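You operate a simulated robot arm through the tools that you are given. There is no shell and no other tool. Be economical: measure what you need, move in short steps, check, and stop when the job is done.

You are at the controls of a simulated two-armed robot. One attempt, no reset.

Task
Hold the yellow serving bowl on the side table top steady with one hand and put the pack that says "raisins" from the side counter top in it with the other.

It is judged by the outcome, as a careful person would: the job done as asked, and still so three seconds after it is handed in. It fails if anything else is knocked over, pushed out of place, dropped, spilled or broken.

Robot
Two 7-joint arms with two-finger parallel grippers on one trunk, on a base that drives. Base frame: it is fixed to the floor where the robot stands at the start and does not move with it; the origin is under the middle of the robot, x ahead of it, y to its left, z up. Units: m, rad, N and s.
The left shoulder is at the start at [0.05, 0.161, 1.173], the right one opposite. With the tool pointing down near the work surface each hand reaches from about 0.1 to 0.66 m from the robot's upright axis, wherever it stands, measured 20 degrees to its own side. Places, roughly: yellow serving bowl [-2, -0.5, 0.75]. Payload 3.43 kg a hand.
The tool frame of a hand sits at the grasp point between the pads (the TCP): z along the fingers, y along the line on which they close. The tips reach 0.03 m beyond it. Largest opening 0.094 m; finger width 0.028, thickness 0.01; the body of the gripper, 0.05 by 0.096 m, starts 0.055 m behind the TCP.
Orientation is told as [roll, pitch, yaw] about the base's x, y, z axes, in that order, counted from this pose: with the fingers straight down and closing along the base's y, the tool's x points along the base's -x, its y along +y and its z along -z.

Tools
- The arms move only by the tool step_arm. It takes "left_deltas", "right_deltas" or both (then of equal length, played together; a hand with none holds still); each is a list of rows, each a list of 7 numbers: the shift along the tool's x, y, z in m, then the turn, a rotation vector about the tool's x, y, z in rad, then the opening in per cent of the stroke, from 0 (shut) to 100 (fully open). In form: [[tx, ty, tz, wx, wy, wz, claw], ...]. A call has 1 to 8 rows; each row shifts and turns the commanded pose from where the row before left it, along the tool's axes as they then stand. A row lasts 0.2 s, in which the tool goes at most 0.05 m and 0.15 rad; a call with a longer step from one row to the next is refused whole, and so is a gripper value outside its range. A pose out of reach is approached as far as the arm can. The call stops where the force on the tool passes 40 N (or 10 N more than at its start, if that is more) or the arm is blocked; 0.2 s more then pass. Each finger travels about 0.045 m/s and halts on what it meets, pressing with about 22 N; the grip force reading is that of the motor and also rises with nothing between the fingers. The clock runs only during rows and for 0.2 s after the last one: add rows that do not move to give the fingers time. It gives the time, the measured TCP pose, the force on the tool (base axes), the opening and the grip force at its end, in the units of the frame above (readings bear some noise), with the torque about the TCP (base axes, N m) and any sound that the robot's microphone picked up, and new pictures: "views" is both (left out), scene, wrist or none (wrist: the cameras of the hands that moved).
- Cameras (640 x 400 px; columns grow to the right, rows downward): "scene" is now at [0.1297, -0.025, 1.3198]; the picture's right is [-0.26, -0.97, 0.00], its down [-0.32, 0.09, -0.94] and it looks along [0.91, -0.24, -0.33] (base axes); focal length 272 px, centre (320, 200). "left" rides on the left gripper at [0.076, -0.014, -0.102] in its tool frame; the picture's right is [0.18, 0.98, 0.00], its down [-0.75, 0.14, -0.64] and it looks along [-0.63, 0.12, 0.77] (tool axes); focal length 243 px, centre (320, 200). "right" rides on the right gripper at [0.076, 0.014, -0.102] in its tool frame; the picture's right is [-0.18, 0.98, 0.00], its down [-0.75, -0.14, -0.64] and it looks along [-0.63, -0.12, 0.77] (tool axes); focal length 243 px, centre (320, 200). There is no depth. A picture from a camera that has moved, and an enlarged one, comes with that camera's place and axes in the base frame and with its lens.
- raise_lower(by): slides the trunk up (or, below 0, down) by that many m; the arms and the scene camera ride with it, the base frame stays. It gives what a move gives, with no picture.
- steer(legs): drives the robot by 1 to 6 legs, each [ahead, left, turn to the left] in m, m and rad, along the robot's own axes; the way and the turn of a leg run together, so that a leg with both is an arc; at most 1.5 m and 3.142 rad a leg. The arms and the cameras ride along, it lands a little off, and it stops where it bumps. It gives what a move gives, and a new picture of the scene camera.
- head_to(pan, tilt): turns the head with the scene camera to pan (to the left, within 1.396 rad either way) and tilt (down, from -0.506 to 1.204), counted from straight ahead of the robot. It gives what a move gives, and a new picture of the scene camera.
- inspect(camera, box): a new picture of the part [left, top, right, bottom] of that camera's present view, enlarged. It takes no simulated time.
- job_done(): hands the job in; it is judged then, once.

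Work in short steps. Places have to be worked out from the pictures, the camera data and where the tool is seen: move nearer, look again, correct. Check each grasp and each placing, and mend what went wrong. You have 120 turns and 260 pictures in all, those below and enlarged ones among them. Open the grippers and draw the arms clear of the work before you hand the job in, unless the task says otherwise; then end with one line.

The tools are called after ">>>" as name(argument=value, ...) on one line, values as JSON. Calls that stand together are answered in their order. step_arm: Moves the arms, as the interface text tells. Its arguments: {"type":"object","properties":{"left_deltas":{"type":"array","items":{"type":"array","items":{"type":"number"}}},"right_deltas":{"type":"array","items":{"type":"array","items":{"type":"number"}}},"views":{"type":"string","enum":["both","scene","wrist","none"]}},"required":[]} The other tools are called the same way: raise_lower (by) slides the trunk up or down; steer (legs) drives the base; head_to (pan, tilt) turns the head that bears the scene camera; inspect (camera, box) takes an enlarged picture of a part of a camera's view; job_done () hands the job in.

At the start:

```text
time: 0.0
left_ee_pos: [0.472, 0.046, 1.2087]
left_tcp_rot: [0.001, -0.001, 0.001]
left_contact_force: [-0.1, -0.1, 0.5]
left_wrist_torque: [0.04, 0.02, 0.0]
left_opening: 0.094
left_gripper_force: 0.2
right_ee_pos: [0.3794, -0.2801, 1.1889]
right_tcp_rot: [0.0, 0.0, 0.001]
right_contact_force: [-0.8, 0.2, -0.1]
right_wrist_torque: [-0.02, 0.0, -0.01]
right_opening: 0.0938
right_gripper_force: 0.0
trunk travel left (down, up): [-0.2, 0.067]
robot x, y, heading: [-0.0, 0.0009, 0.0]
head pan, tilt: [-0.262, 0.339]
```

scene: 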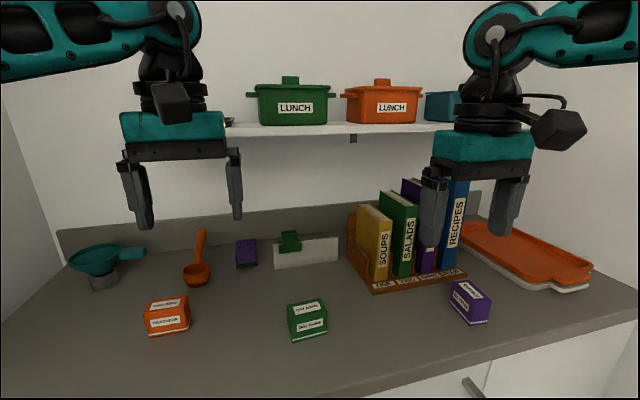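
right: 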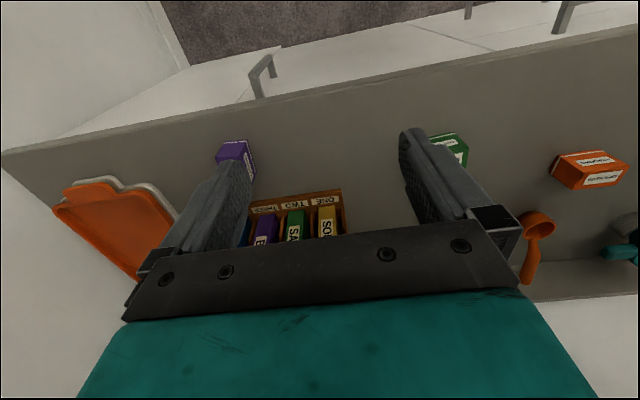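
left: 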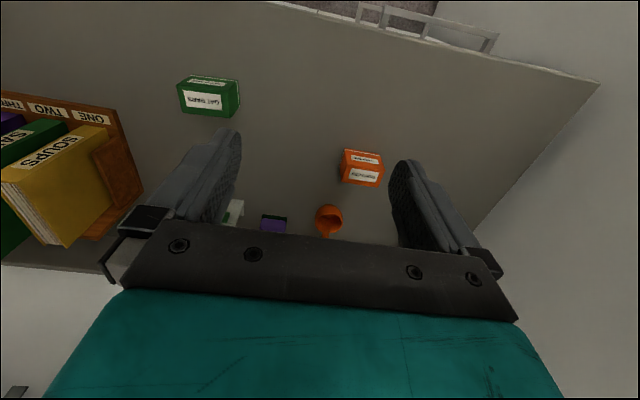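

I look closely at the packs to read their labels.

>>> inspect(camera="scene", box=[130, 270, 350, 350])

>>> inspect(camera="scene", box=[430, 265, 510, 335])

```text
2.91 times, centred on (240, 310) of scene
camera zoom: at [0.1297, -0.025, 1.3198], right [-0.26, -0.97, 0.0], down [-0.32, 0.09, -0.94], along [0.91, -0.24, -0.33], focal length 791 px, centre (553, -120)
```

zoom: 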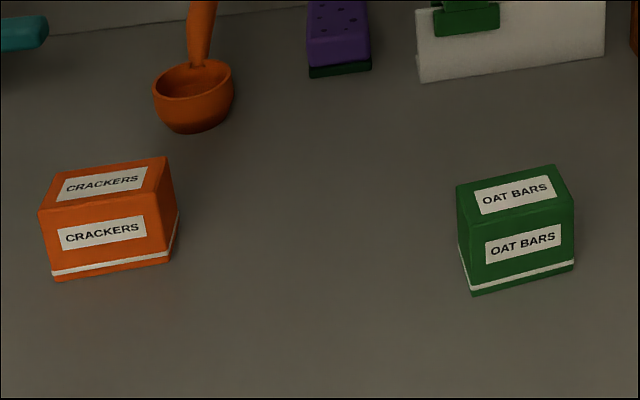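

```text
5.71 times, centred on (470, 300) of scene
camera zoom: at [0.1297, -0.025, 1.3198], right [-0.26, -0.97, 0.0], down [-0.32, 0.09, -0.94], along [0.91, -0.24, -0.33], focal length 1554 px, centre (-537, -371)
```

zoom: 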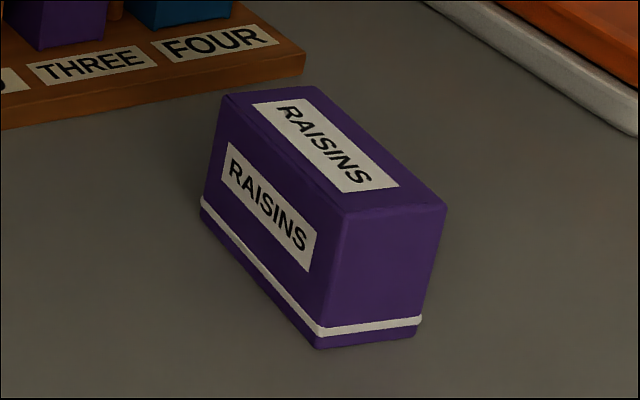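

The purple pack is the raisins, at about (0.606, -0.572) with its top near z 0.855, about 0.048 wide and roughly aligned with x. It is out of reach, so I drive to the right and a little ahead.

>>> steer(legs=[[0, -0.4, 0], [0.06, 0, 0]])

>>> head_to(pan=-0.3, tilt=0.7)

```text
time: 2.2
left_ee_pos: [0.474, -0.2243, 1.2094]
left_tcp_rot: [0.002, 0.001, 0.006]
left_contact_force: [-0.2, 0.3, -1.1]
left_wrist_torque: [-0.02, 0.05, -0.03]
left_opening: 0.0941
left_gripper_force: 0.1
right_ee_pos: [0.3814, -0.5502, 1.1883]
right_tcp_rot: [0.001, -0.002, 0.002]
right_contact_force: [0.5, -0.2, 0.0]
right_wrist_torque: [-0.05, -0.04, -0.01]
right_opening: 0.0941
right_gripper_force: 0.1
trunk travel left (down, up): [-0.2, 0.067]
robot x, y, heading: [-0.0013, -0.271, 0.004]
head pan, tilt: [-0.262, 0.339]
stopped in leg 1: the robot was blocked; the commanded pose is now the measured one
camera scene: at [0.1302, -0.2968, 1.3198], right [-0.26, -0.97, 0.0], down [-0.32, 0.09, -0.94], along [0.91, -0.24, -0.33], focal length 272 px, centre (320, 200)
```

scene: 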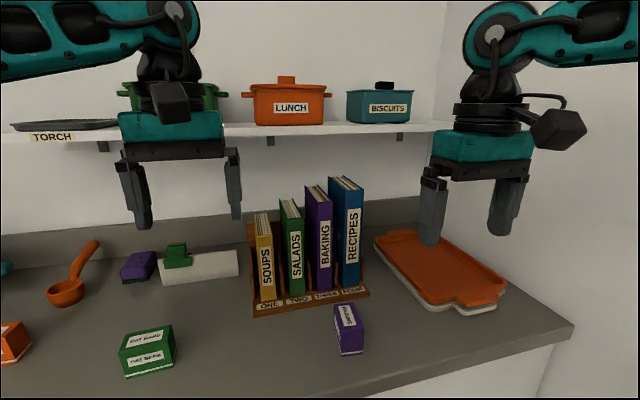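

```text
time: 3.1
left_ee_pos: [0.4732, -0.2228, 1.2091]
left_tcp_rot: [-0.002, 0.001, 0.007]
left_contact_force: [0.0, -0.4, 0.4]
left_wrist_torque: [-0.03, 0.0, 0.01]
left_opening: 0.0943
left_gripper_force: 0.0
right_ee_pos: [0.3818, -0.5507, 1.1888]
right_tcp_rot: [0.001, -0.002, 0.004]
right_contact_force: [-0.1, 0.3, 0.8]
right_wrist_torque: [-0.02, 0.0, -0.02]
right_opening: 0.0938
right_gripper_force: 0.0
trunk travel left (down, up): [-0.2, 0.067]
robot x, y, heading: [0.0008, -0.2707, 0.0]
head pan, tilt: [-0.3, 0.7]
camera scene: at [0.1213, -0.2972, 1.2873], right [-0.29, -0.96, 0.0], down [-0.62, 0.19, -0.77], along [0.73, -0.23, -0.64], focal length 272 px, centre (320, 200)
```

scene: 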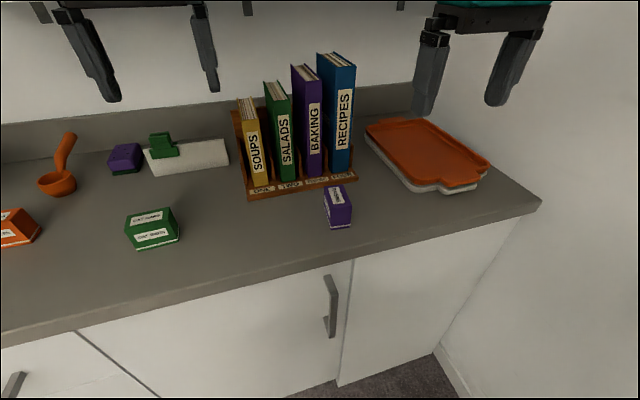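

The wall at the right stopped it. From here I only need to go ahead about 0.1 m to have the pack in reach.

>>> steer(legs=[[0, 0.02, 0], [0.1, 0, 0]])

>>> inspect(camera="scene", box=[280, 170, 400, 250])

```text
time: 4.6
left_ee_pos: [0.574, -0.2026, 1.2099]
left_tcp_rot: [-0.002, -0.001, 0.008]
left_contact_force: [-0.3, -0.3, -0.8]
left_wrist_torque: [0.0, 0.01, 0.0]
left_opening: 0.0941
left_gripper_force: 0.1
right_ee_pos: [0.4823, -0.5302, 1.1893]
right_tcp_rot: [0.0, -0.001, 0.004]
right_contact_force: [0.0, -0.8, 0.4]
right_wrist_torque: [0.04, 0.06, 0.0]
right_opening: 0.0939
right_gripper_force: 0.0
trunk travel left (down, up): [-0.2, 0.067]
robot x, y, heading: [0.1023, -0.2507, 0.006]
head pan, tilt: [-0.3, 0.7]
camera scene: at [0.2215, -0.277, 1.2871], right [-0.29, -0.96, 0.0], down [-0.62, 0.19, -0.76], along [0.73, -0.22, -0.64], focal length 272 px, centre (320, 200)
```

scene: 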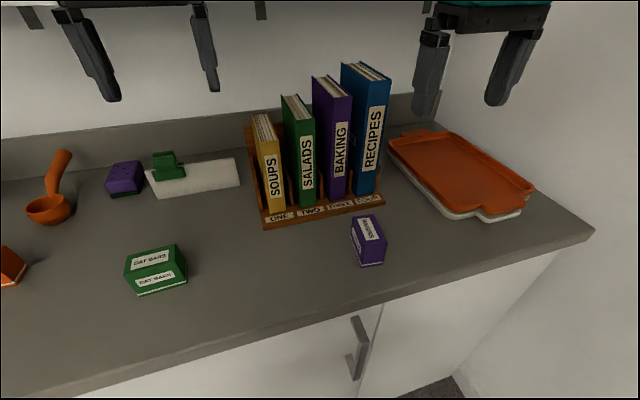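

```text
5.00 times, centred on (340, 210) of scene
camera zoom: at [0.2215, -0.277, 1.2871], right [-0.29, -0.96, 0.0], down [-0.62, 0.19, -0.76], along [0.73, -0.22, -0.64], focal length 1359 px, centre (220, 150)
```

zoom: 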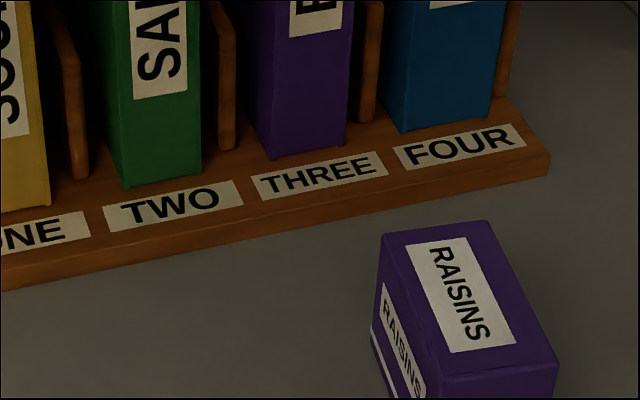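

>>> inspect(camera="scene", box=[320, 200, 416, 280])

```text
5.00 times, centred on (368, 240) of scene
camera zoom: at [0.2215, -0.277, 1.2871], right [-0.29, -0.96, 0.0], down [-0.62, 0.19, -0.76], along [0.73, -0.22, -0.64], focal length 1359 px, centre (80, 0)
```

zoom: 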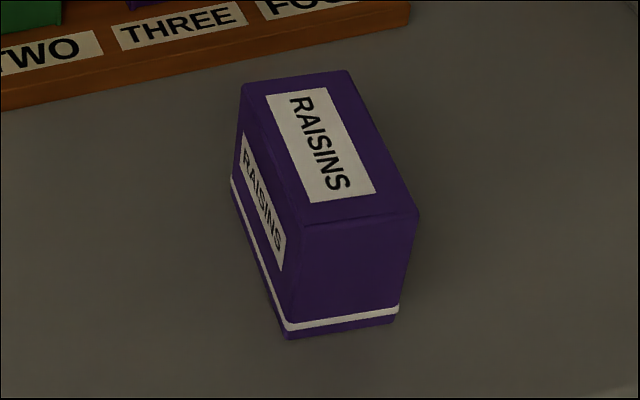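

Triangulating from both views, the counter is at z≈0.905 and the pack's centre is about (0.499, -0.446), yaw -0.11, size about 0.07×0.037×0.055. I bring the right hand above it and check.

>>> step_arm(right_deltas=[[-0.005, 0.04, 0, 0, 0, 0.11, 100], [-0.005, 0.042, 0, 0, 0, 0, 100], [0, 0, 0.045, 0, 0, 0, 100], [0, 0, 0.045, 0, 0, 0, 100], [0, 0, 0.045, 0, 0, 0, 100], [0, 0, 0, 0, 0, 0, 100]])

```text
time: 6.0
left_ee_pos: [0.5724, -0.2016, 1.2096]
left_tcp_rot: [-0.002, -0.001, 0.007]
left_contact_force: [-0.6, -0.5, 0.0]
left_wrist_torque: [0.0, -0.01, 0.01]
left_opening: 0.0939
left_gripper_force: 0.1
right_ee_pos: [0.4954, -0.4489, 1.053]
right_tcp_rot: [-0.001, -0.002, -0.106]
right_contact_force: [0.1, -0.6, -0.1]
right_wrist_torque: [-0.03, -0.02, 0.02]
right_opening: 0.0941
right_gripper_force: 0.1
trunk travel left (down, up): [-0.2, 0.067]
robot x, y, heading: [0.1007, -0.2544, 0.001]
head pan, tilt: [-0.3, 0.7]
camera scene: at [0.2204, -0.2768, 1.2873], right [-0.29, -0.96, 0.0], down [-0.62, 0.19, -0.77], along [0.73, -0.22, -0.64], focal length 272 px, centre (320, 200)
camera right: at [0.4211, -0.4267, 1.1566], right [0.29, 0.96, 0.0], down [0.73, -0.22, 0.64], along [0.62, -0.18, -0.77], focal length 243 px, centre (320, 200)
```

scene: 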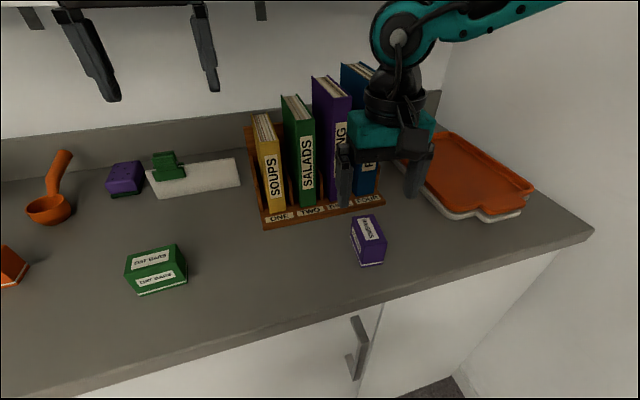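
right: 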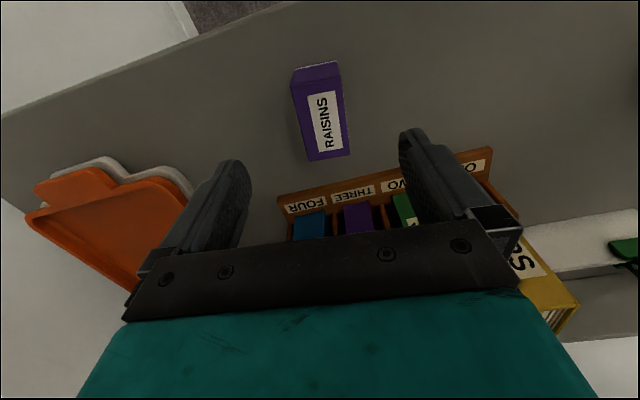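

The wrist view confirms the pack's centre at (0.500, -0.446) and the yaw. I go down straight, with the fingers either side of it, and close.

>>> step_arm(right_deltas=[[-0.002, 0.003, 0.04, 0, 0, 0, 100], [0, 0, 0.04, 0, 0, 0, 100], [0, 0, 0.023, 0, 0, 0, 100], [0, 0, 0, 0, 0, 0, 100]])

```text
time: 7.0
left_ee_pos: [0.5722, -0.2024, 1.2097]
left_tcp_rot: [-0.004, 0.002, 0.007]
left_contact_force: [0.4, 0.2, 0.1]
left_wrist_torque: [-0.03, 0.0, -0.03]
left_opening: 0.0938
left_gripper_force: 0.1
right_ee_pos: [0.4992, -0.4458, 0.9503]
right_tcp_rot: [0.001, -0.002, -0.107]
right_contact_force: [-0.7, 0.4, 0.3]
right_wrist_torque: [-0.02, -0.04, 0.0]
right_opening: 0.0942
right_gripper_force: 0.0
trunk travel left (down, up): [-0.2, 0.067]
robot x, y, heading: [0.1032, -0.2513, 0.001]
head pan, tilt: [-0.3, 0.7]
camera scene: at [0.2205, -0.2769, 1.2873], right [-0.29, -0.96, 0.0], down [-0.62, 0.19, -0.77], along [0.73, -0.22, -0.64], focal length 272 px, centre (320, 200)
camera right: at [0.4241, -0.4237, 1.0542], right [0.29, 0.96, 0.0], down [0.73, -0.22, 0.64], along [0.62, -0.18, -0.77], focal length 243 px, centre (320, 200)
```

scene: 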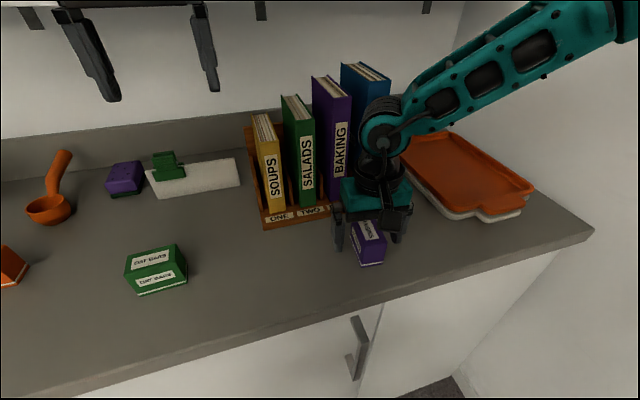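
right: 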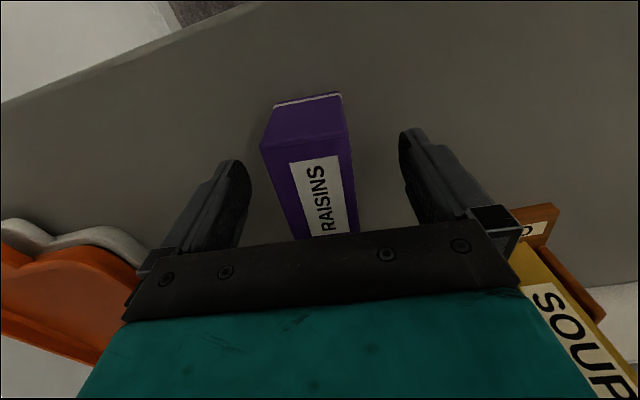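

Fingers are on either side of it, just off the counter. I close now.

>>> step_arm(right_deltas=[[0, 0, 0, 0, 0, 0, 60], [0, 0, 0, 0, 0, 0, 30], [0, 0, 0, 0, 0, 0, 0], [0, 0, 0, 0, 0, 0, 0], [0, 0, 0, 0, 0, 0, 0], [0, 0, 0, 0, 0, 0, 0]], views="wrist")

```text
time: 8.4
left_ee_pos: [0.5735, -0.2024, 1.2084]
left_tcp_rot: [-0.003, 0.001, 0.008]
left_contact_force: [-0.3, 0.2, 0.1]
left_wrist_torque: [0.0, 0.0, 0.01]
left_opening: 0.0943
left_gripper_force: 0.0
right_ee_pos: [0.499, -0.4465, 0.9504]
right_tcp_rot: [-0.001, -0.003, -0.108]
right_contact_force: [0.1, -1.0, 1.0]
right_wrist_torque: [-0.02, -0.01, 0.01]
right_opening: 0.0439
right_gripper_force: 22.0
trunk travel left (down, up): [-0.2, 0.067]
robot x, y, heading: [0.1011, -0.2563, 0.002]
head pan, tilt: [-0.3, 0.7]
camera right: at [0.4241, -0.4238, 1.0545], right [0.29, 0.96, 0.0], down [0.73, -0.22, 0.64], along [0.62, -0.18, -0.77], focal length 243 px, centre (320, 200)
```

right: 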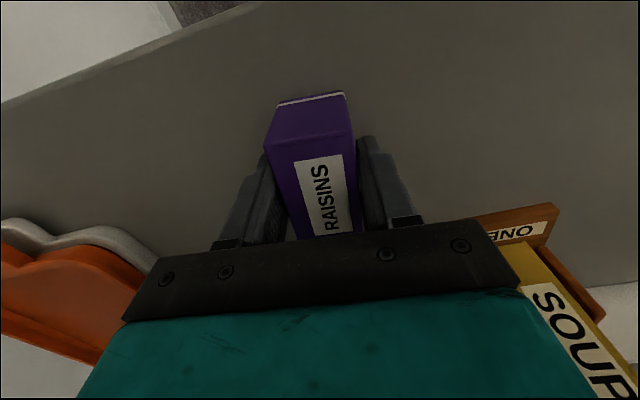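

Gripped at 0.044 m. I lift it straight up.

>>> step_arm(right_deltas=[[0, 0, -0.02, 0, 0, 0, 0], [0, 0, -0.045, 0, 0, 0, 0], [0, 0, -0.045, 0, 0, 0, 0], [0, 0, -0.045, 0, 0, 0, 0], [0, 0, -0.045, 0, 0, 0, 0], [0, 0, 0, 0, 0, 0, 0]])

```text
time: 9.8
left_ee_pos: [0.5723, -0.2022, 1.2097]
left_tcp_rot: [-0.001, 0.0, 0.007]
left_contact_force: [0.3, -0.6, 0.4]
left_wrist_torque: [0.01, 0.01, 0.02]
left_opening: 0.0938
left_gripper_force: 0.1
right_ee_pos: [0.4977, -0.4448, 1.1516]
right_tcp_rot: [0.0, 0.001, -0.106]
right_contact_force: [0.1, -0.2, -0.2]
right_wrist_torque: [-0.03, 0.01, 0.0]
right_opening: 0.0
right_gripper_force: 22.1
trunk travel left (down, up): [-0.2, 0.067]
robot x, y, heading: [0.1036, -0.2515, -0.001]
head pan, tilt: [-0.3, 0.7]
camera scene: at [0.2208, -0.277, 1.2872], right [-0.29, -0.96, 0.0], down [-0.62, 0.19, -0.76], along [0.73, -0.22, -0.64], focal length 272 px, centre (320, 200)
camera right: at [0.4234, -0.4229, 1.2547], right [0.29, 0.96, 0.0], down [0.73, -0.22, 0.64], along [0.62, -0.18, -0.77], focal length 243 px, centre (320, 200)
```

scene: 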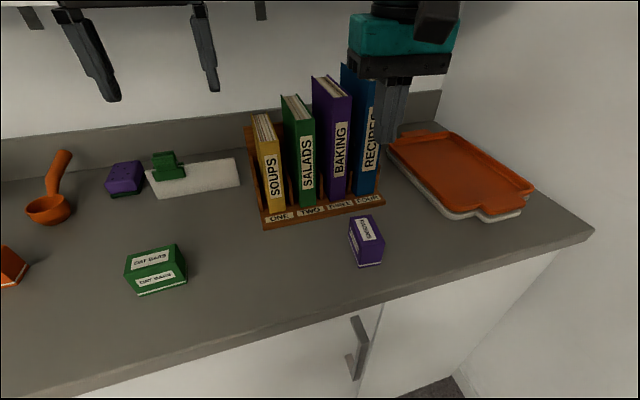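
right: 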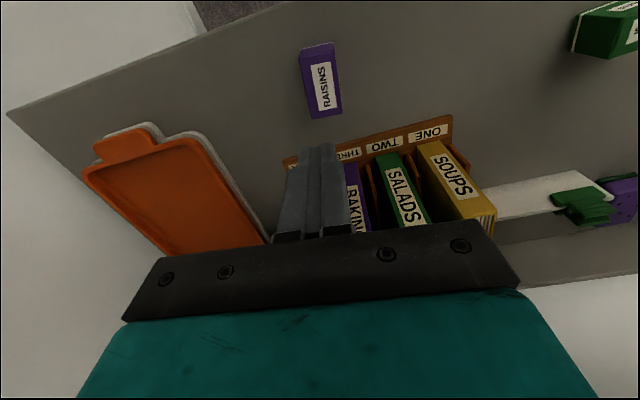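

The pack slipped out and still stands, shifted slightly. My height estimate may be too high, so I measure again with enlarged views.

>>> inspect(camera="scene", box=[320, 200, 416, 280])

>>> inspect(camera="right", box=[272, 30, 368, 130])

```text
5.00 times, centred on (368, 240) of scene
camera zoom: at [0.2208, -0.277, 1.2872], right [-0.29, -0.96, 0.0], down [-0.62, 0.19, -0.76], along [0.73, -0.22, -0.64], focal length 1359 px, centre (80, 0)
```

zoom: 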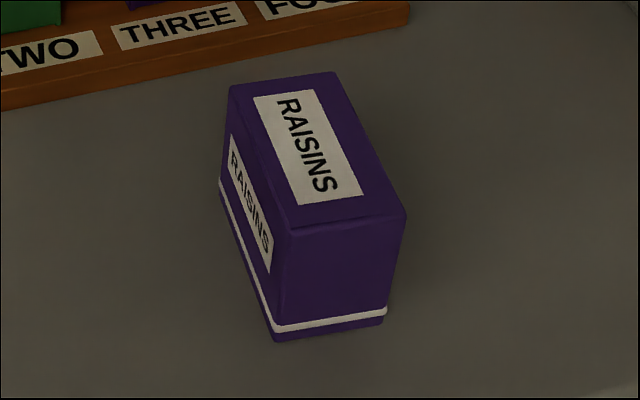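

```text
4.00 times, centred on (320, 80) of right
camera zoom: at [0.4234, -0.4229, 1.2547], right [0.29, 0.96, 0.0], down [0.73, -0.22, 0.64], along [0.62, -0.18, -0.77], focal length 970 px, centre (320, 680)
```

zoom: 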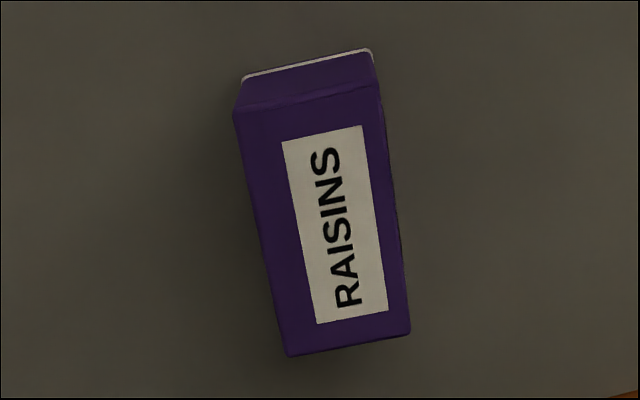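

The geometry is ambiguous on depth, so I lower the open right hand to a known height and use that vertical baseline to fix it.

>>> step_arm(right_deltas=[[0, 0, 0.04, 0, 0, 0, 50], [0, 0, 0.04, 0, 0, 0, 100], [0, 0, 0.02, 0, 0, 0, 100], [0, 0, 0, 0, 0, 0, 100], [0, 0, 0, 0, 0, 0, 100]], views="none")

>>> inspect(camera="right", box=[256, 50, 384, 170])

```text
time: 11.0
left_ee_pos: [0.5744, -0.2028, 1.2083]
left_tcp_rot: [-0.002, -0.001, 0.008]
left_contact_force: [0.5, 0.5, 0.7]
left_wrist_torque: [-0.02, 0.01, -0.04]
left_opening: 0.094
left_gripper_force: 0.1
right_ee_pos: [0.4978, -0.4452, 1.0506]
right_tcp_rot: [0.0, -0.003, -0.107]
right_contact_force: [-0.2, -0.2, 0.6]
right_wrist_torque: [-0.01, 0.0, 0.01]
right_opening: 0.0941
right_gripper_force: 0.1
trunk travel left (down, up): [-0.2, 0.067]
robot x, y, heading: [0.0992, -0.2478, 0.0]
head pan, tilt: [-0.3, 0.7]
```

```text
3.33 times, centred on (320, 110) of right
camera zoom: at [0.4235, -0.4234, 1.1545], right [0.29, 0.96, 0.0], down [0.73, -0.22, 0.64], along [0.62, -0.18, -0.77], focal length 809 px, centre (320, 500)
```

zoom: 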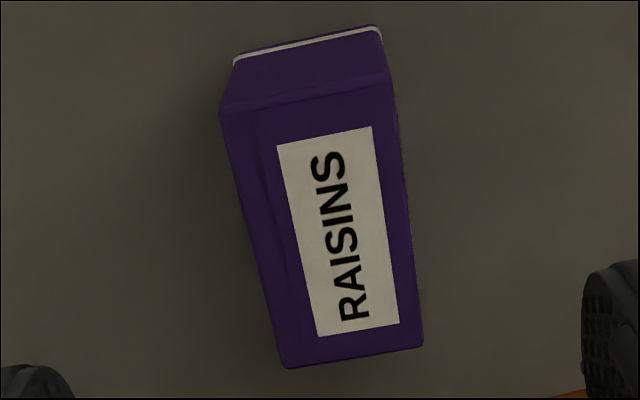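

Label corners put the top firmly at z≈0.961, with the centre at (0.499, -0.443) and yaw -0.10, so the first grip was too high on the pack's rounded upper edge. I go lower, slowly at the end and watching for contact.

>>> step_arm(right_deltas=[[-0.001, 0.002, 0.045, 0, 0, 0, 100], [0, 0, 0.045, 0, 0, 0, 100], [0, 0, 0.01, 0, 0, 0, 100], [0, 0, 0.005, 0, 0, 0, 100], [0, 0, 0.003, 0, 0, 0, 100], [0, 0, 0, 0, 0, 0, 100]])

```text
time: 12.4
left_ee_pos: [0.5726, -0.2022, 1.209]
left_tcp_rot: [-0.003, 0.001, 0.007]
left_contact_force: [1.0, -0.2, -1.0]
left_wrist_torque: [0.01, -0.01, 0.02]
left_opening: 0.0941
left_gripper_force: 0.1
right_ee_pos: [0.4988, -0.4439, 0.9431]
right_tcp_rot: [0.001, -0.003, -0.106]
right_contact_force: [0.0, 0.1, -0.9]
right_wrist_torque: [0.02, 0.04, 0.01]
right_opening: 0.0941
right_gripper_force: 0.0
trunk travel left (down, up): [-0.2, 0.067]
robot x, y, heading: [0.0985, -0.2486, 0.003]
head pan, tilt: [-0.3, 0.7]
camera scene: at [0.2206, -0.277, 1.2873], right [-0.29, -0.96, 0.0], down [-0.62, 0.19, -0.76], along [0.73, -0.22, -0.64], focal length 272 px, centre (320, 200)
camera right: at [0.4247, -0.4218, 1.0463], right [0.29, 0.96, 0.0], down [0.73, -0.22, 0.64], along [0.62, -0.18, -0.77], focal length 243 px, centre (320, 200)
```

scene: 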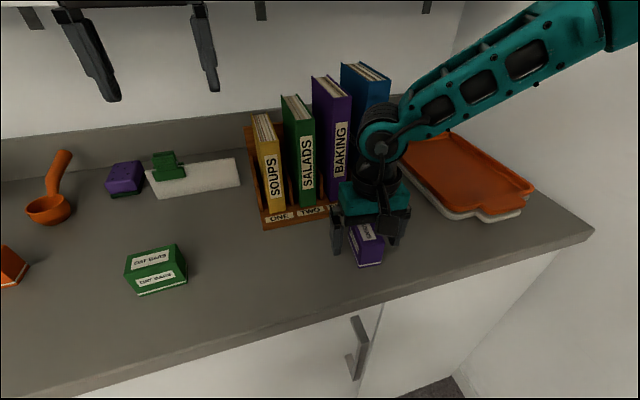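
right: 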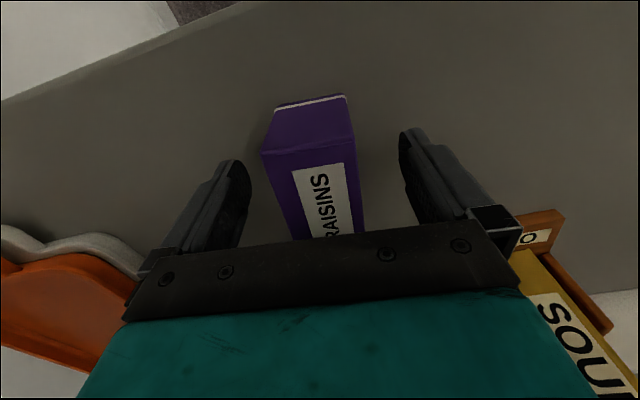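

No contact yet; I go 6 mm lower in tiny steps.

>>> step_arm(right_deltas=[[0, 0, 0.002, 0, 0, 0, 100], [0, 0, 0.002, 0, 0, 0, 100], [0, 0, 0.002, 0, 0, 0, 100], [0, 0, 0, 0, 0, 0, 100]], views="none")

```text
time: 13.4
left_ee_pos: [0.5732, -0.2018, 1.2081]
left_tcp_rot: [-0.002, 0.0, 0.008]
left_contact_force: [0.7, -1.1, -1.4]
left_wrist_torque: [0.01, 0.01, 0.0]
left_opening: 0.0939
left_gripper_force: 0.0
right_ee_pos: [0.4988, -0.4441, 0.9367]
right_tcp_rot: [-0.002, -0.002, -0.107]
right_contact_force: [-0.3, -0.1, 0.1]
right_wrist_torque: [0.0, -0.03, -0.01]
right_opening: 0.0939
right_gripper_force: 0.1
trunk travel left (down, up): [-0.2, 0.067]
robot x, y, heading: [0.1013, -0.2527, 0.001]
head pan, tilt: [-0.3, 0.7]
```

Tips near 0.907 with no contact. I close with time to settle, and look.

>>> step_arm(right_deltas=[[0, 0, 0, 0, 0, 0, 60], [0, 0, 0, 0, 0, 0, 40], [0, 0, 0, 0, 0, 0, 0], [0, 0, 0, 0, 0, 0, 0], [0, 0, 0, 0, 0, 0, 0], [0, 0, 0, 0, 0, 0, 0], [0, 0, 0, 0, 0, 0, 0]])

```text
time: 15.0
left_ee_pos: [0.5725, -0.2024, 1.2091]
left_tcp_rot: [-0.002, -0.001, 0.006]
left_contact_force: [0.7, -0.8, -0.4]
left_wrist_torque: [0.0, -0.01, -0.02]
left_opening: 0.0938
left_gripper_force: 0.0
right_ee_pos: [0.4993, -0.4449, 0.9372]
right_tcp_rot: [-0.001, -0.001, -0.104]
right_contact_force: [0.3, 0.2, 0.5]
right_wrist_torque: [0.0, -0.01, 0.03]
right_opening: 0.044
right_gripper_force: 21.4
trunk travel left (down, up): [-0.2, 0.067]
robot x, y, heading: [0.1015, -0.2544, 0.002]
head pan, tilt: [-0.3, 0.7]
camera scene: at [0.2206, -0.2769, 1.2873], right [-0.29, -0.96, 0.0], down [-0.62, 0.19, -0.76], along [0.73, -0.22, -0.64], focal length 272 px, centre (320, 200)
camera right: at [0.4248, -0.4219, 1.0404], right [0.29, 0.96, 0.0], down [0.73, -0.22, 0.64], along [0.62, -0.18, -0.77], focal length 243 px, centre (320, 200)
```

scene: 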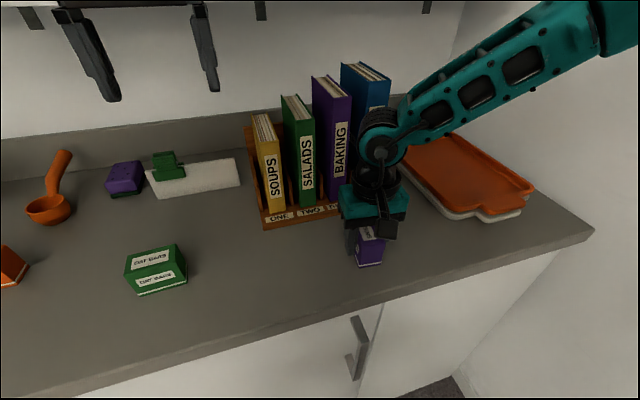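
right: 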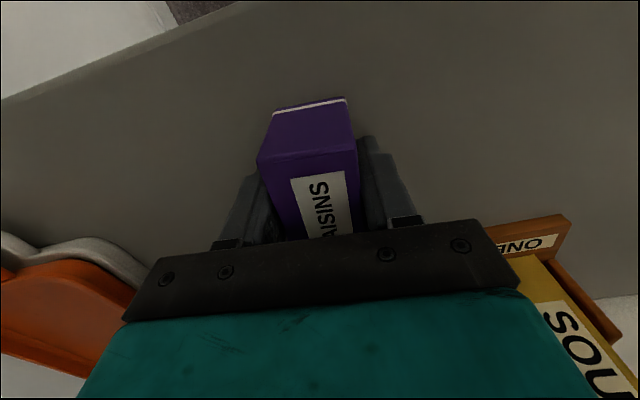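

The width again reads 0.044, wider than my estimate, which suggests that everything sits lower than I figured. I open and probe lower for a fuller grip.

>>> step_arm(right_deltas=[[0, 0, 0, 0, 0, 0, 80], [0, 0, 0, 0, 0, 0, 80], [0, 0, 0.003, 0, 0, 0, 80], [0, 0, 0.003, 0, 0, 0, 80], [0, 0, 0.003, 0, 0, 0, 80], [0, 0, 0.003, 0, 0, 0, 80], [0, 0, 0, 0, 0, 0, 80]])

```text
time: 16.6
left_ee_pos: [0.5698, -0.2025, 1.2108]
left_tcp_rot: [-0.002, -0.003, 0.007]
left_contact_force: [0.1, 0.3, -0.8]
left_wrist_torque: [0.0, -0.02, 0.01]
left_opening: 0.0942
left_gripper_force: 0.1
right_ee_pos: [0.4988, -0.4439, 0.9297]
right_tcp_rot: [0.0, -0.009, -0.106]
right_contact_force: [-8.8, -1.7, 22.3]
right_wrist_torque: [0.16, 0.56, 0.16]
right_opening: 0.0741
right_gripper_force: 0.1
trunk travel left (down, up): [-0.2, 0.067]
robot x, y, heading: [0.101, -0.2547, 0.002]
head pan, tilt: [-0.3, 0.7]
stopped in row 7 (right hand): the force on the tool passed its limit (the readings are from after the stop); the commanded pose is now the measured one
camera scene: at [0.2182, -0.2769, 1.2876], right [-0.29, -0.96, 0.0], down [-0.61, 0.19, -0.77], along [0.73, -0.23, -0.64], focal length 272 px, centre (320, 200)
camera right: at [0.4237, -0.4214, 1.0329], right [0.29, 0.96, 0.0], down [0.73, -0.22, 0.65], along [0.62, -0.18, -0.76], focal length 243 px, centre (320, 200)
```

scene: 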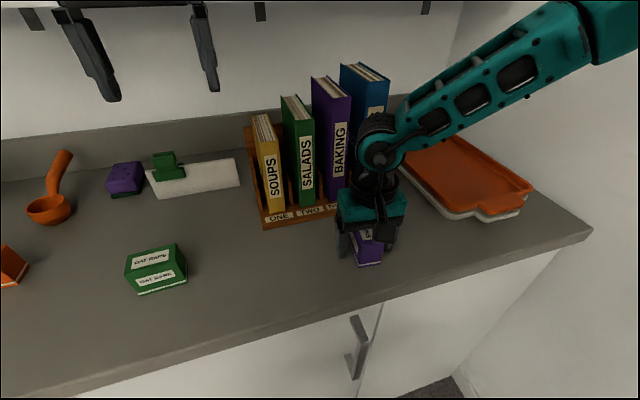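
right: 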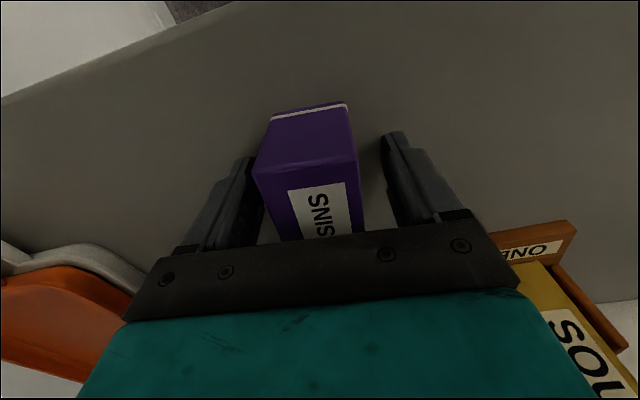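

Contact puts the counter at z≈0.90, so my estimate was right, and the first slip was from a high grip or a fast lift. I back off 3 mm, close fully, and lift only slightly at first.

>>> step_arm(right_deltas=[[0, 0, -0.004, 0, 0, 0, 80], [0, 0.001, 0, 0, 0, 0, 50], [0, 0, 0, 0, 0, 0, 0], [0, 0, 0, 0, 0, 0, 0], [0, 0, 0, 0, 0, 0, 0], [0, 0, 0, 0, 0, 0, 0], [0, 0, 0, 0, 0, 0, 0]], views="none")

>>> step_arm(right_deltas=[[0, 0, -0.003, 0, 0, 0, 0], [0, 0, -0.004, 0, 0, 0, 0], [0, 0, -0.004, 0, 0, 0, 0], [0, 0, -0.004, 0, 0, 0, 0], [0, 0, 0, 0, 0, 0, 0]])

```text
time: 18.1
left_ee_pos: [0.5732, -0.2026, 1.2086]
left_tcp_rot: [-0.003, 0.0, 0.006]
left_contact_force: [0.1, -0.1, 1.1]
left_wrist_torque: [0.02, -0.01, -0.01]
left_opening: 0.0941
left_gripper_force: 0.1
right_ee_pos: [0.5004, -0.4437, 0.9317]
right_tcp_rot: [-0.001, -0.006, -0.106]
right_contact_force: [-0.2, -0.6, -0.5]
right_wrist_torque: [0.01, 0.0, 0.02]
right_opening: 0.0438
right_gripper_force: 21.7
trunk travel left (down, up): [-0.2, 0.067]
robot x, y, heading: [0.101, -0.2514, 0.002]
head pan, tilt: [-0.3, 0.7]
```

```text
time: 19.4
left_ee_pos: [0.5716, -0.2034, 1.2096]
left_tcp_rot: [-0.002, 0.0, 0.009]
left_contact_force: [0.3, 0.1, -0.8]
left_wrist_torque: [-0.02, 0.03, 0.0]
left_opening: 0.0942
left_gripper_force: 0.1
right_ee_pos: [0.5005, -0.4435, 0.9473]
right_tcp_rot: [0.0, -0.007, -0.105]
right_contact_force: [0.0, -0.4, -1.9]
right_wrist_torque: [0.02, 0.03, -0.02]
right_opening: 0.0441
right_gripper_force: 22.0
trunk travel left (down, up): [-0.2, 0.067]
robot x, y, heading: [0.0987, -0.2495, 0.002]
head pan, tilt: [-0.3, 0.7]
camera scene: at [0.2206, -0.2772, 1.2873], right [-0.29, -0.96, 0.0], down [-0.62, 0.19, -0.76], along [0.73, -0.23, -0.64], focal length 272 px, centre (320, 200)
camera right: at [0.4258, -0.4208, 1.0498], right [0.29, 0.96, 0.0], down [0.73, -0.22, 0.65], along [0.62, -0.18, -0.76], focal length 243 px, centre (320, 200)
```

scene: 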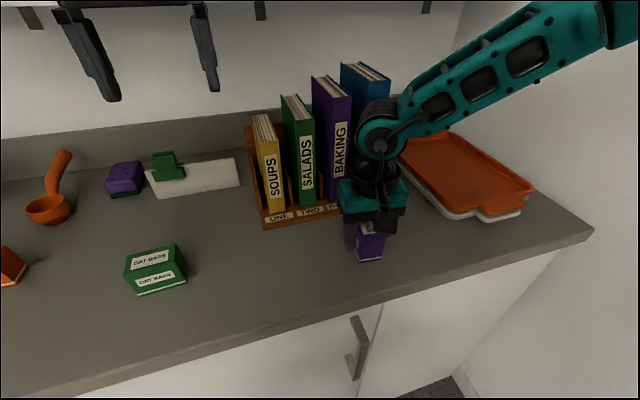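
right: 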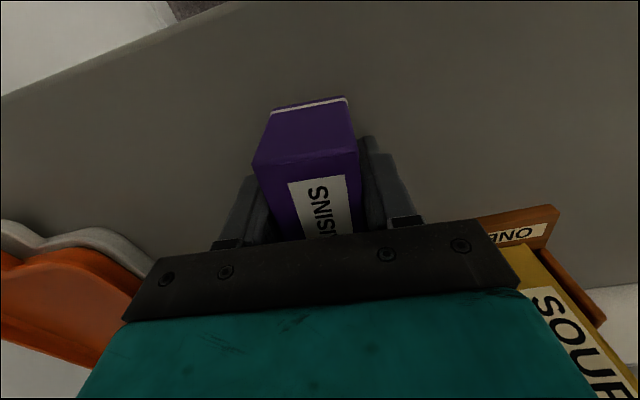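

It rises with the hand now. I lift on at a gentle pace.

>>> step_arm(right_deltas=[[0, 0, -0.008, 0, 0, 0, 0], [0, 0, -0.012, 0, 0, 0, 0], [0, 0, -0.015, 0, 0, 0, 0], [0, 0, -0.018, 0, 0, 0, 0], [0, 0, -0.02, 0, 0, 0, 0], [0, 0, -0.02, 0, 0, 0, 0], [0, 0, -0.015, 0, 0, 0, 0], [0, 0, -0.006, 0, 0, 0, 0]])

```text
time: 21.1
left_ee_pos: [0.5727, -0.2038, 1.2081]
left_tcp_rot: [-0.002, -0.002, 0.006]
left_contact_force: [-0.5, -0.6, 0.2]
left_wrist_torque: [0.01, -0.02, 0.01]
left_opening: 0.0943
left_gripper_force: 0.1
right_ee_pos: [0.5004, -0.4426, 1.0608]
right_tcp_rot: [0.0, -0.007, -0.106]
right_contact_force: [-0.5, -0.1, -0.9]
right_wrist_torque: [-0.02, -0.04, 0.01]
right_opening: 0.0438
right_gripper_force: 22.7
trunk travel left (down, up): [-0.2, 0.067]
robot x, y, heading: [0.1016, -0.2521, 0.004]
head pan, tilt: [-0.3, 0.7]
camera scene: at [0.2205, -0.2772, 1.2873], right [-0.29, -0.96, 0.0], down [-0.62, 0.19, -0.76], along [0.73, -0.23, -0.64], focal length 272 px, centre (320, 200)
camera right: at [0.4247, -0.4211, 1.1638], right [0.29, 0.96, 0.0], down [0.73, -0.22, 0.65], along [0.62, -0.19, -0.76], focal length 243 px, centre (320, 200)
```

scene: 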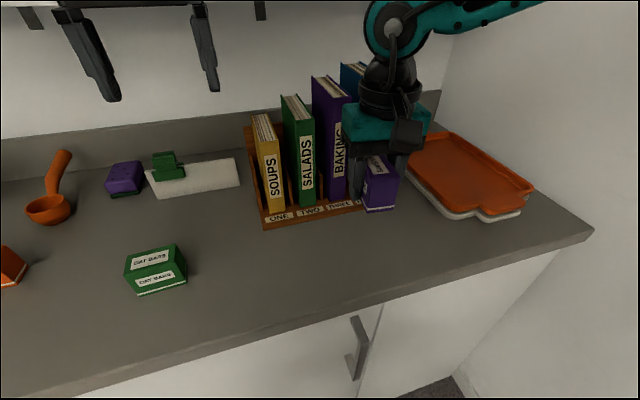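
right: 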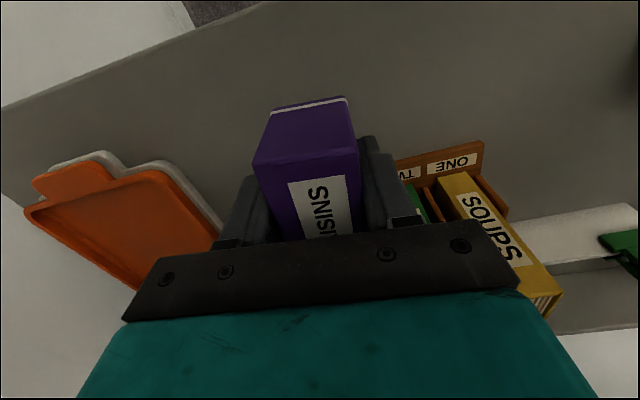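

Held firmly. I back away from the counter, shift left from the wall, and turn halfway, looking for the side table.

>>> steer(legs=[[-0.45, 0, 0], [0, 0.25, 0], [0, 0, 1.57]])

>>> head_to(pan=1.2, tilt=0.35)

```text
time: 29.1
left_ee_pos: [-0.3965, 0.4724, 1.2098]
left_tcp_rot: [-0.001, 0.001, 1.572]
left_contact_force: [-0.3, 0.1, 0.7]
left_wrist_torque: [0.0, 0.01, 0.01]
left_opening: 0.0941
left_gripper_force: 0.0
right_ee_pos: [-0.1548, 0.3988, 1.0609]
right_tcp_rot: [-0.001, -0.008, 1.461]
right_contact_force: [0.2, 0.1, -1.1]
right_wrist_torque: [0.0, -0.02, -0.03]
right_opening: 0.0438
right_gripper_force: 21.5
trunk travel left (down, up): [-0.2, 0.067]
robot x, y, heading: [-0.3472, -0.0017, 1.568]
head pan, tilt: [-0.3, 0.7]
camera scene: at [-0.3248, 0.1199, 1.2873], right [0.95, -0.3, 0.0], down [-0.19, -0.61, -0.76], along [0.23, 0.73, -0.64], focal length 272 px, centre (320, 200)
```

scene: 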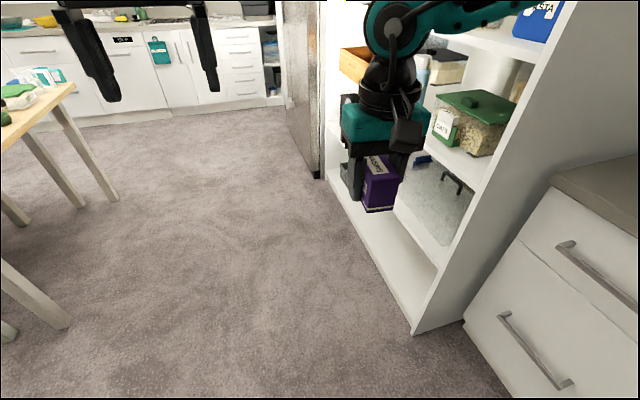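

```text
time: 30.7
left_ee_pos: [-0.3963, 0.4721, 1.2087]
left_tcp_rot: [0.0, 0.0, 1.573]
left_contact_force: [-0.8, -0.1, -0.3]
left_wrist_torque: [-0.01, -0.04, -0.01]
left_opening: 0.0938
left_gripper_force: 0.1
right_ee_pos: [-0.1567, 0.3982, 1.0594]
right_tcp_rot: [-0.001, -0.007, 1.461]
right_contact_force: [-0.4, 0.3, -0.2]
right_wrist_torque: [0.01, -0.02, 0.03]
right_opening: 0.0441
right_gripper_force: 22.1
trunk travel left (down, up): [-0.2, 0.067]
robot x, y, heading: [-0.3513, -0.0014, 1.569]
head pan, tilt: [1.201, 0.351]
camera scene: at [-0.4368, 0.0729, 1.3186], right [0.37, 0.93, 0.0], down [0.32, -0.13, -0.94], along [-0.87, 0.34, -0.34], focal length 272 px, centre (320, 200)
```

scene: 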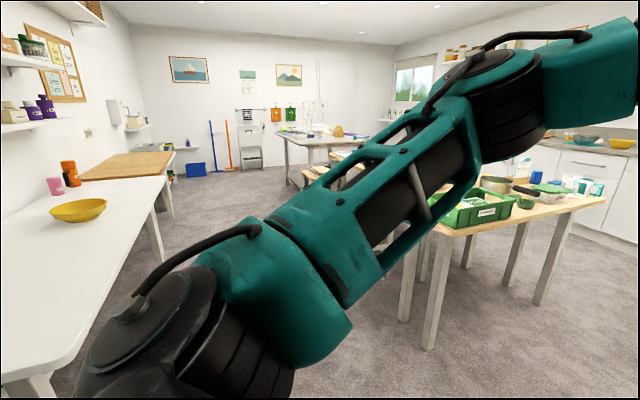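

The bowl is on the long white table, around (-2.1, -0.6), table front edge at y≈-0.28. I raise the pack for clearance, then go sideways along the aisle (robot's left is -x) and look again.

>>> step_arm(right_deltas=[[0, 0, -0.01, 0, 0, 0, 0], [0, 0, -0.02, 0, 0, 0, 0], [0, 0, -0.025, 0, 0, 0, 0], [0, 0, -0.025, 0, 0, 0, 0], [0, 0, -0.02, 0, 0, 0, 0], [0, 0, -0.01, 0, 0, 0, 0], [0, 0, 0, 0, 0, 0, 0]], views="none")

>>> steer(legs=[[0.2, 0, 0], [0, 1.1, 0]])

```text
time: 32.3
left_ee_pos: [-0.3966, 0.4731, 1.2098]
left_tcp_rot: [-0.001, -0.001, 1.573]
left_contact_force: [-0.5, 0.4, -0.8]
left_wrist_torque: [-0.02, 0.03, -0.01]
left_opening: 0.0941
left_gripper_force: 0.2
right_ee_pos: [-0.1562, 0.3976, 1.17]
right_tcp_rot: [0.002, -0.006, 1.46]
right_contact_force: [0.1, -0.8, 0.0]
right_wrist_torque: [-0.02, -0.01, 0.0]
right_opening: 0.044
right_gripper_force: 22.0
trunk travel left (down, up): [-0.2, 0.067]
robot x, y, heading: [-0.3485, 0.0018, 1.565]
head pan, tilt: [1.201, 0.351]
```

```text
time: 39.1
left_ee_pos: [-1.4954, 0.6753, 1.2084]
left_tcp_rot: [-0.002, 0.0, 1.578]
left_contact_force: [-0.3, -0.7, 0.1]
left_wrist_torque: [-0.02, -0.03, -0.04]
left_opening: 0.0941
left_gripper_force: 0.0
right_ee_pos: [-1.2552, 0.6006, 1.1706]
right_tcp_rot: [0.0, -0.007, 1.466]
right_contact_force: [0.0, -0.3, -0.2]
right_wrist_torque: [-0.01, -0.01, -0.04]
right_opening: 0.044
right_gripper_force: 21.9
trunk travel left (down, up): [-0.2, 0.067]
robot x, y, heading: [-1.4406, 0.2021, 1.573]
head pan, tilt: [1.201, 0.351]
camera scene: at [-1.5331, 0.2747, 1.3186], right [0.36, 0.93, 0.0], down [0.32, -0.12, -0.94], along [-0.88, 0.34, -0.34], focal length 272 px, centre (320, 200)
```

scene: 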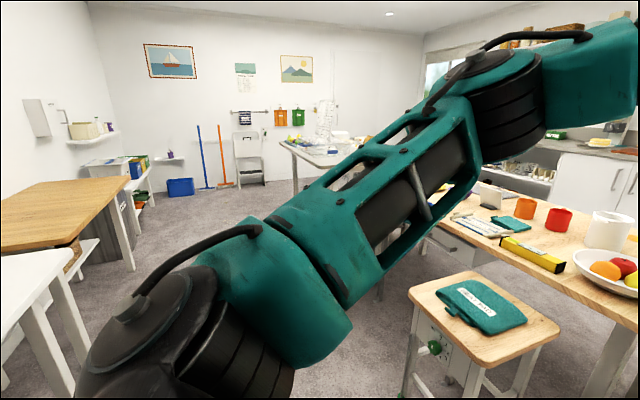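

Clear around. I turn left by π to face the white table, with the head straight.

>>> steer(legs=[[0, 0, 1.57], [0, 0, 1.57]])

>>> head_to(pan=-0.3, tilt=0.55)

```text
time: 47.2
left_ee_pos: [-1.3927, -0.2697, 1.2093]
left_tcp_rot: [-0.002, 0.001, -1.556]
left_contact_force: [0.2, 0.7, 1.0]
left_wrist_torque: [-0.02, 0.01, 0.01]
left_opening: 0.0945
left_gripper_force: 0.2
right_ee_pos: [-1.6343, -0.1994, 1.1702]
right_tcp_rot: [0.0, -0.008, -1.668]
right_contact_force: [0.5, -0.9, -1.0]
right_wrist_torque: [0.04, 0.03, -0.01]
right_opening: 0.0439
right_gripper_force: 22.6
trunk travel left (down, up): [-0.2, 0.067]
robot x, y, heading: [-1.4451, 0.203, -1.558]
head pan, tilt: [1.201, 0.351]
camera scene: at [-1.3583, 0.1283, 1.3187], right [-0.35, -0.94, 0.0], down [-0.32, 0.12, -0.94], along [0.88, -0.33, -0.34], focal length 272 px, centre (320, 200)
```

scene: 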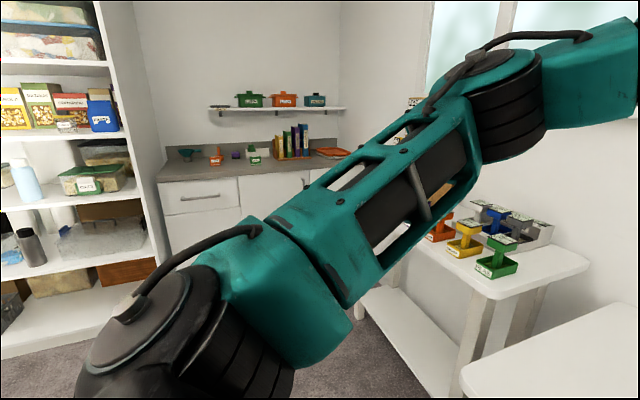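

```text
time: 48.8
left_ee_pos: [-1.3932, -0.2711, 1.2092]
left_tcp_rot: [0.0, -0.002, -1.553]
left_contact_force: [-0.7, 0.2, -0.5]
left_wrist_torque: [-0.01, 0.0, -0.01]
left_opening: 0.0944
left_gripper_force: 0.0
right_ee_pos: [-1.6343, -0.199, 1.17]
right_tcp_rot: [-0.001, -0.008, -1.67]
right_contact_force: [-0.9, 0.8, -0.7]
right_wrist_torque: [0.01, 0.04, -0.01]
right_opening: 0.0437
right_gripper_force: 21.9
trunk travel left (down, up): [-0.2, 0.067]
robot x, y, heading: [-1.446, 0.2038, -1.559]
head pan, tilt: [-0.3, 0.55]
camera scene: at [-1.4712, 0.075, 1.3004], right [-0.96, 0.29, 0.0], down [0.15, 0.5, -0.85], along [-0.24, -0.82, -0.52], focal length 272 px, centre (320, 200)
```

scene: 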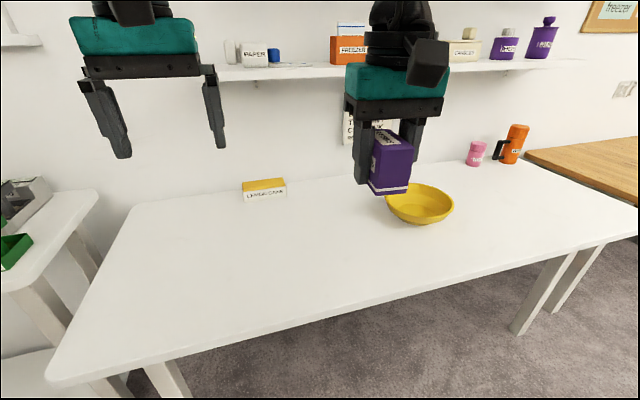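

The bowl is ahead right at about (-2.02, -0.58). I move sideways to stand in front of it, then look again for triangulation.

>>> steer(legs=[[0, -0.54, 0.0]])

>>> head_to(pan=0.0, tilt=0.7)

```text
time: 51.9
left_ee_pos: [-1.9333, -0.2764, 1.2096]
left_tcp_rot: [0.0, 0.0, -1.555]
left_contact_force: [1.1, 0.7, 0.1]
left_wrist_torque: [-0.01, 0.02, -0.03]
left_opening: 0.0941
left_gripper_force: 0.0
right_ee_pos: [-2.175, -0.204, 1.1702]
right_tcp_rot: [0.001, -0.007, -1.669]
right_contact_force: [-0.5, -0.5, -1.3]
right_wrist_torque: [-0.01, 0.02, -0.03]
right_opening: 0.044
right_gripper_force: 21.7
trunk travel left (down, up): [-0.2, 0.067]
robot x, y, heading: [-1.9849, 0.1956, -1.563]
head pan, tilt: [-0.3, 0.55]
camera scene: at [-2.0123, 0.0698, 1.3004], right [-0.96, 0.29, 0.0], down [0.15, 0.5, -0.85], along [-0.24, -0.82, -0.52], focal length 272 px, centre (320, 200)
```

scene: 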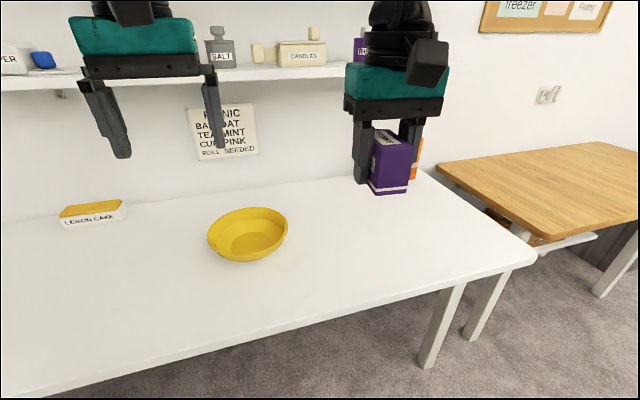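

```text
time: 52.7
left_ee_pos: [-1.934, -0.2756, 1.2091]
left_tcp_rot: [-0.003, 0.001, -1.555]
left_contact_force: [0.5, -0.5, -0.5]
left_wrist_torque: [-0.01, 0.01, 0.01]
left_opening: 0.0939
left_gripper_force: 0.0
right_ee_pos: [-2.174, -0.2044, 1.1712]
right_tcp_rot: [-0.001, -0.006, -1.668]
right_contact_force: [-0.2, -0.5, -1.2]
right_wrist_torque: [0.01, -0.03, -0.02]
right_opening: 0.0437
right_gripper_force: 22.0
trunk travel left (down, up): [-0.2, 0.067]
robot x, y, heading: [-1.9881, 0.1965, -1.562]
head pan, tilt: [0.0, 0.7]
camera scene: at [-1.9855, 0.0709, 1.2873], right [-1.0, -0.01, 0.0], down [-0.01, 0.64, -0.77], along [0.01, -0.77, -0.64], focal length 272 px, centre (320, 200)
```

scene: 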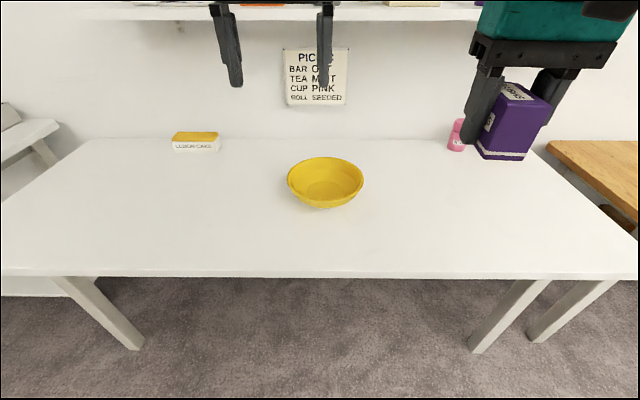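

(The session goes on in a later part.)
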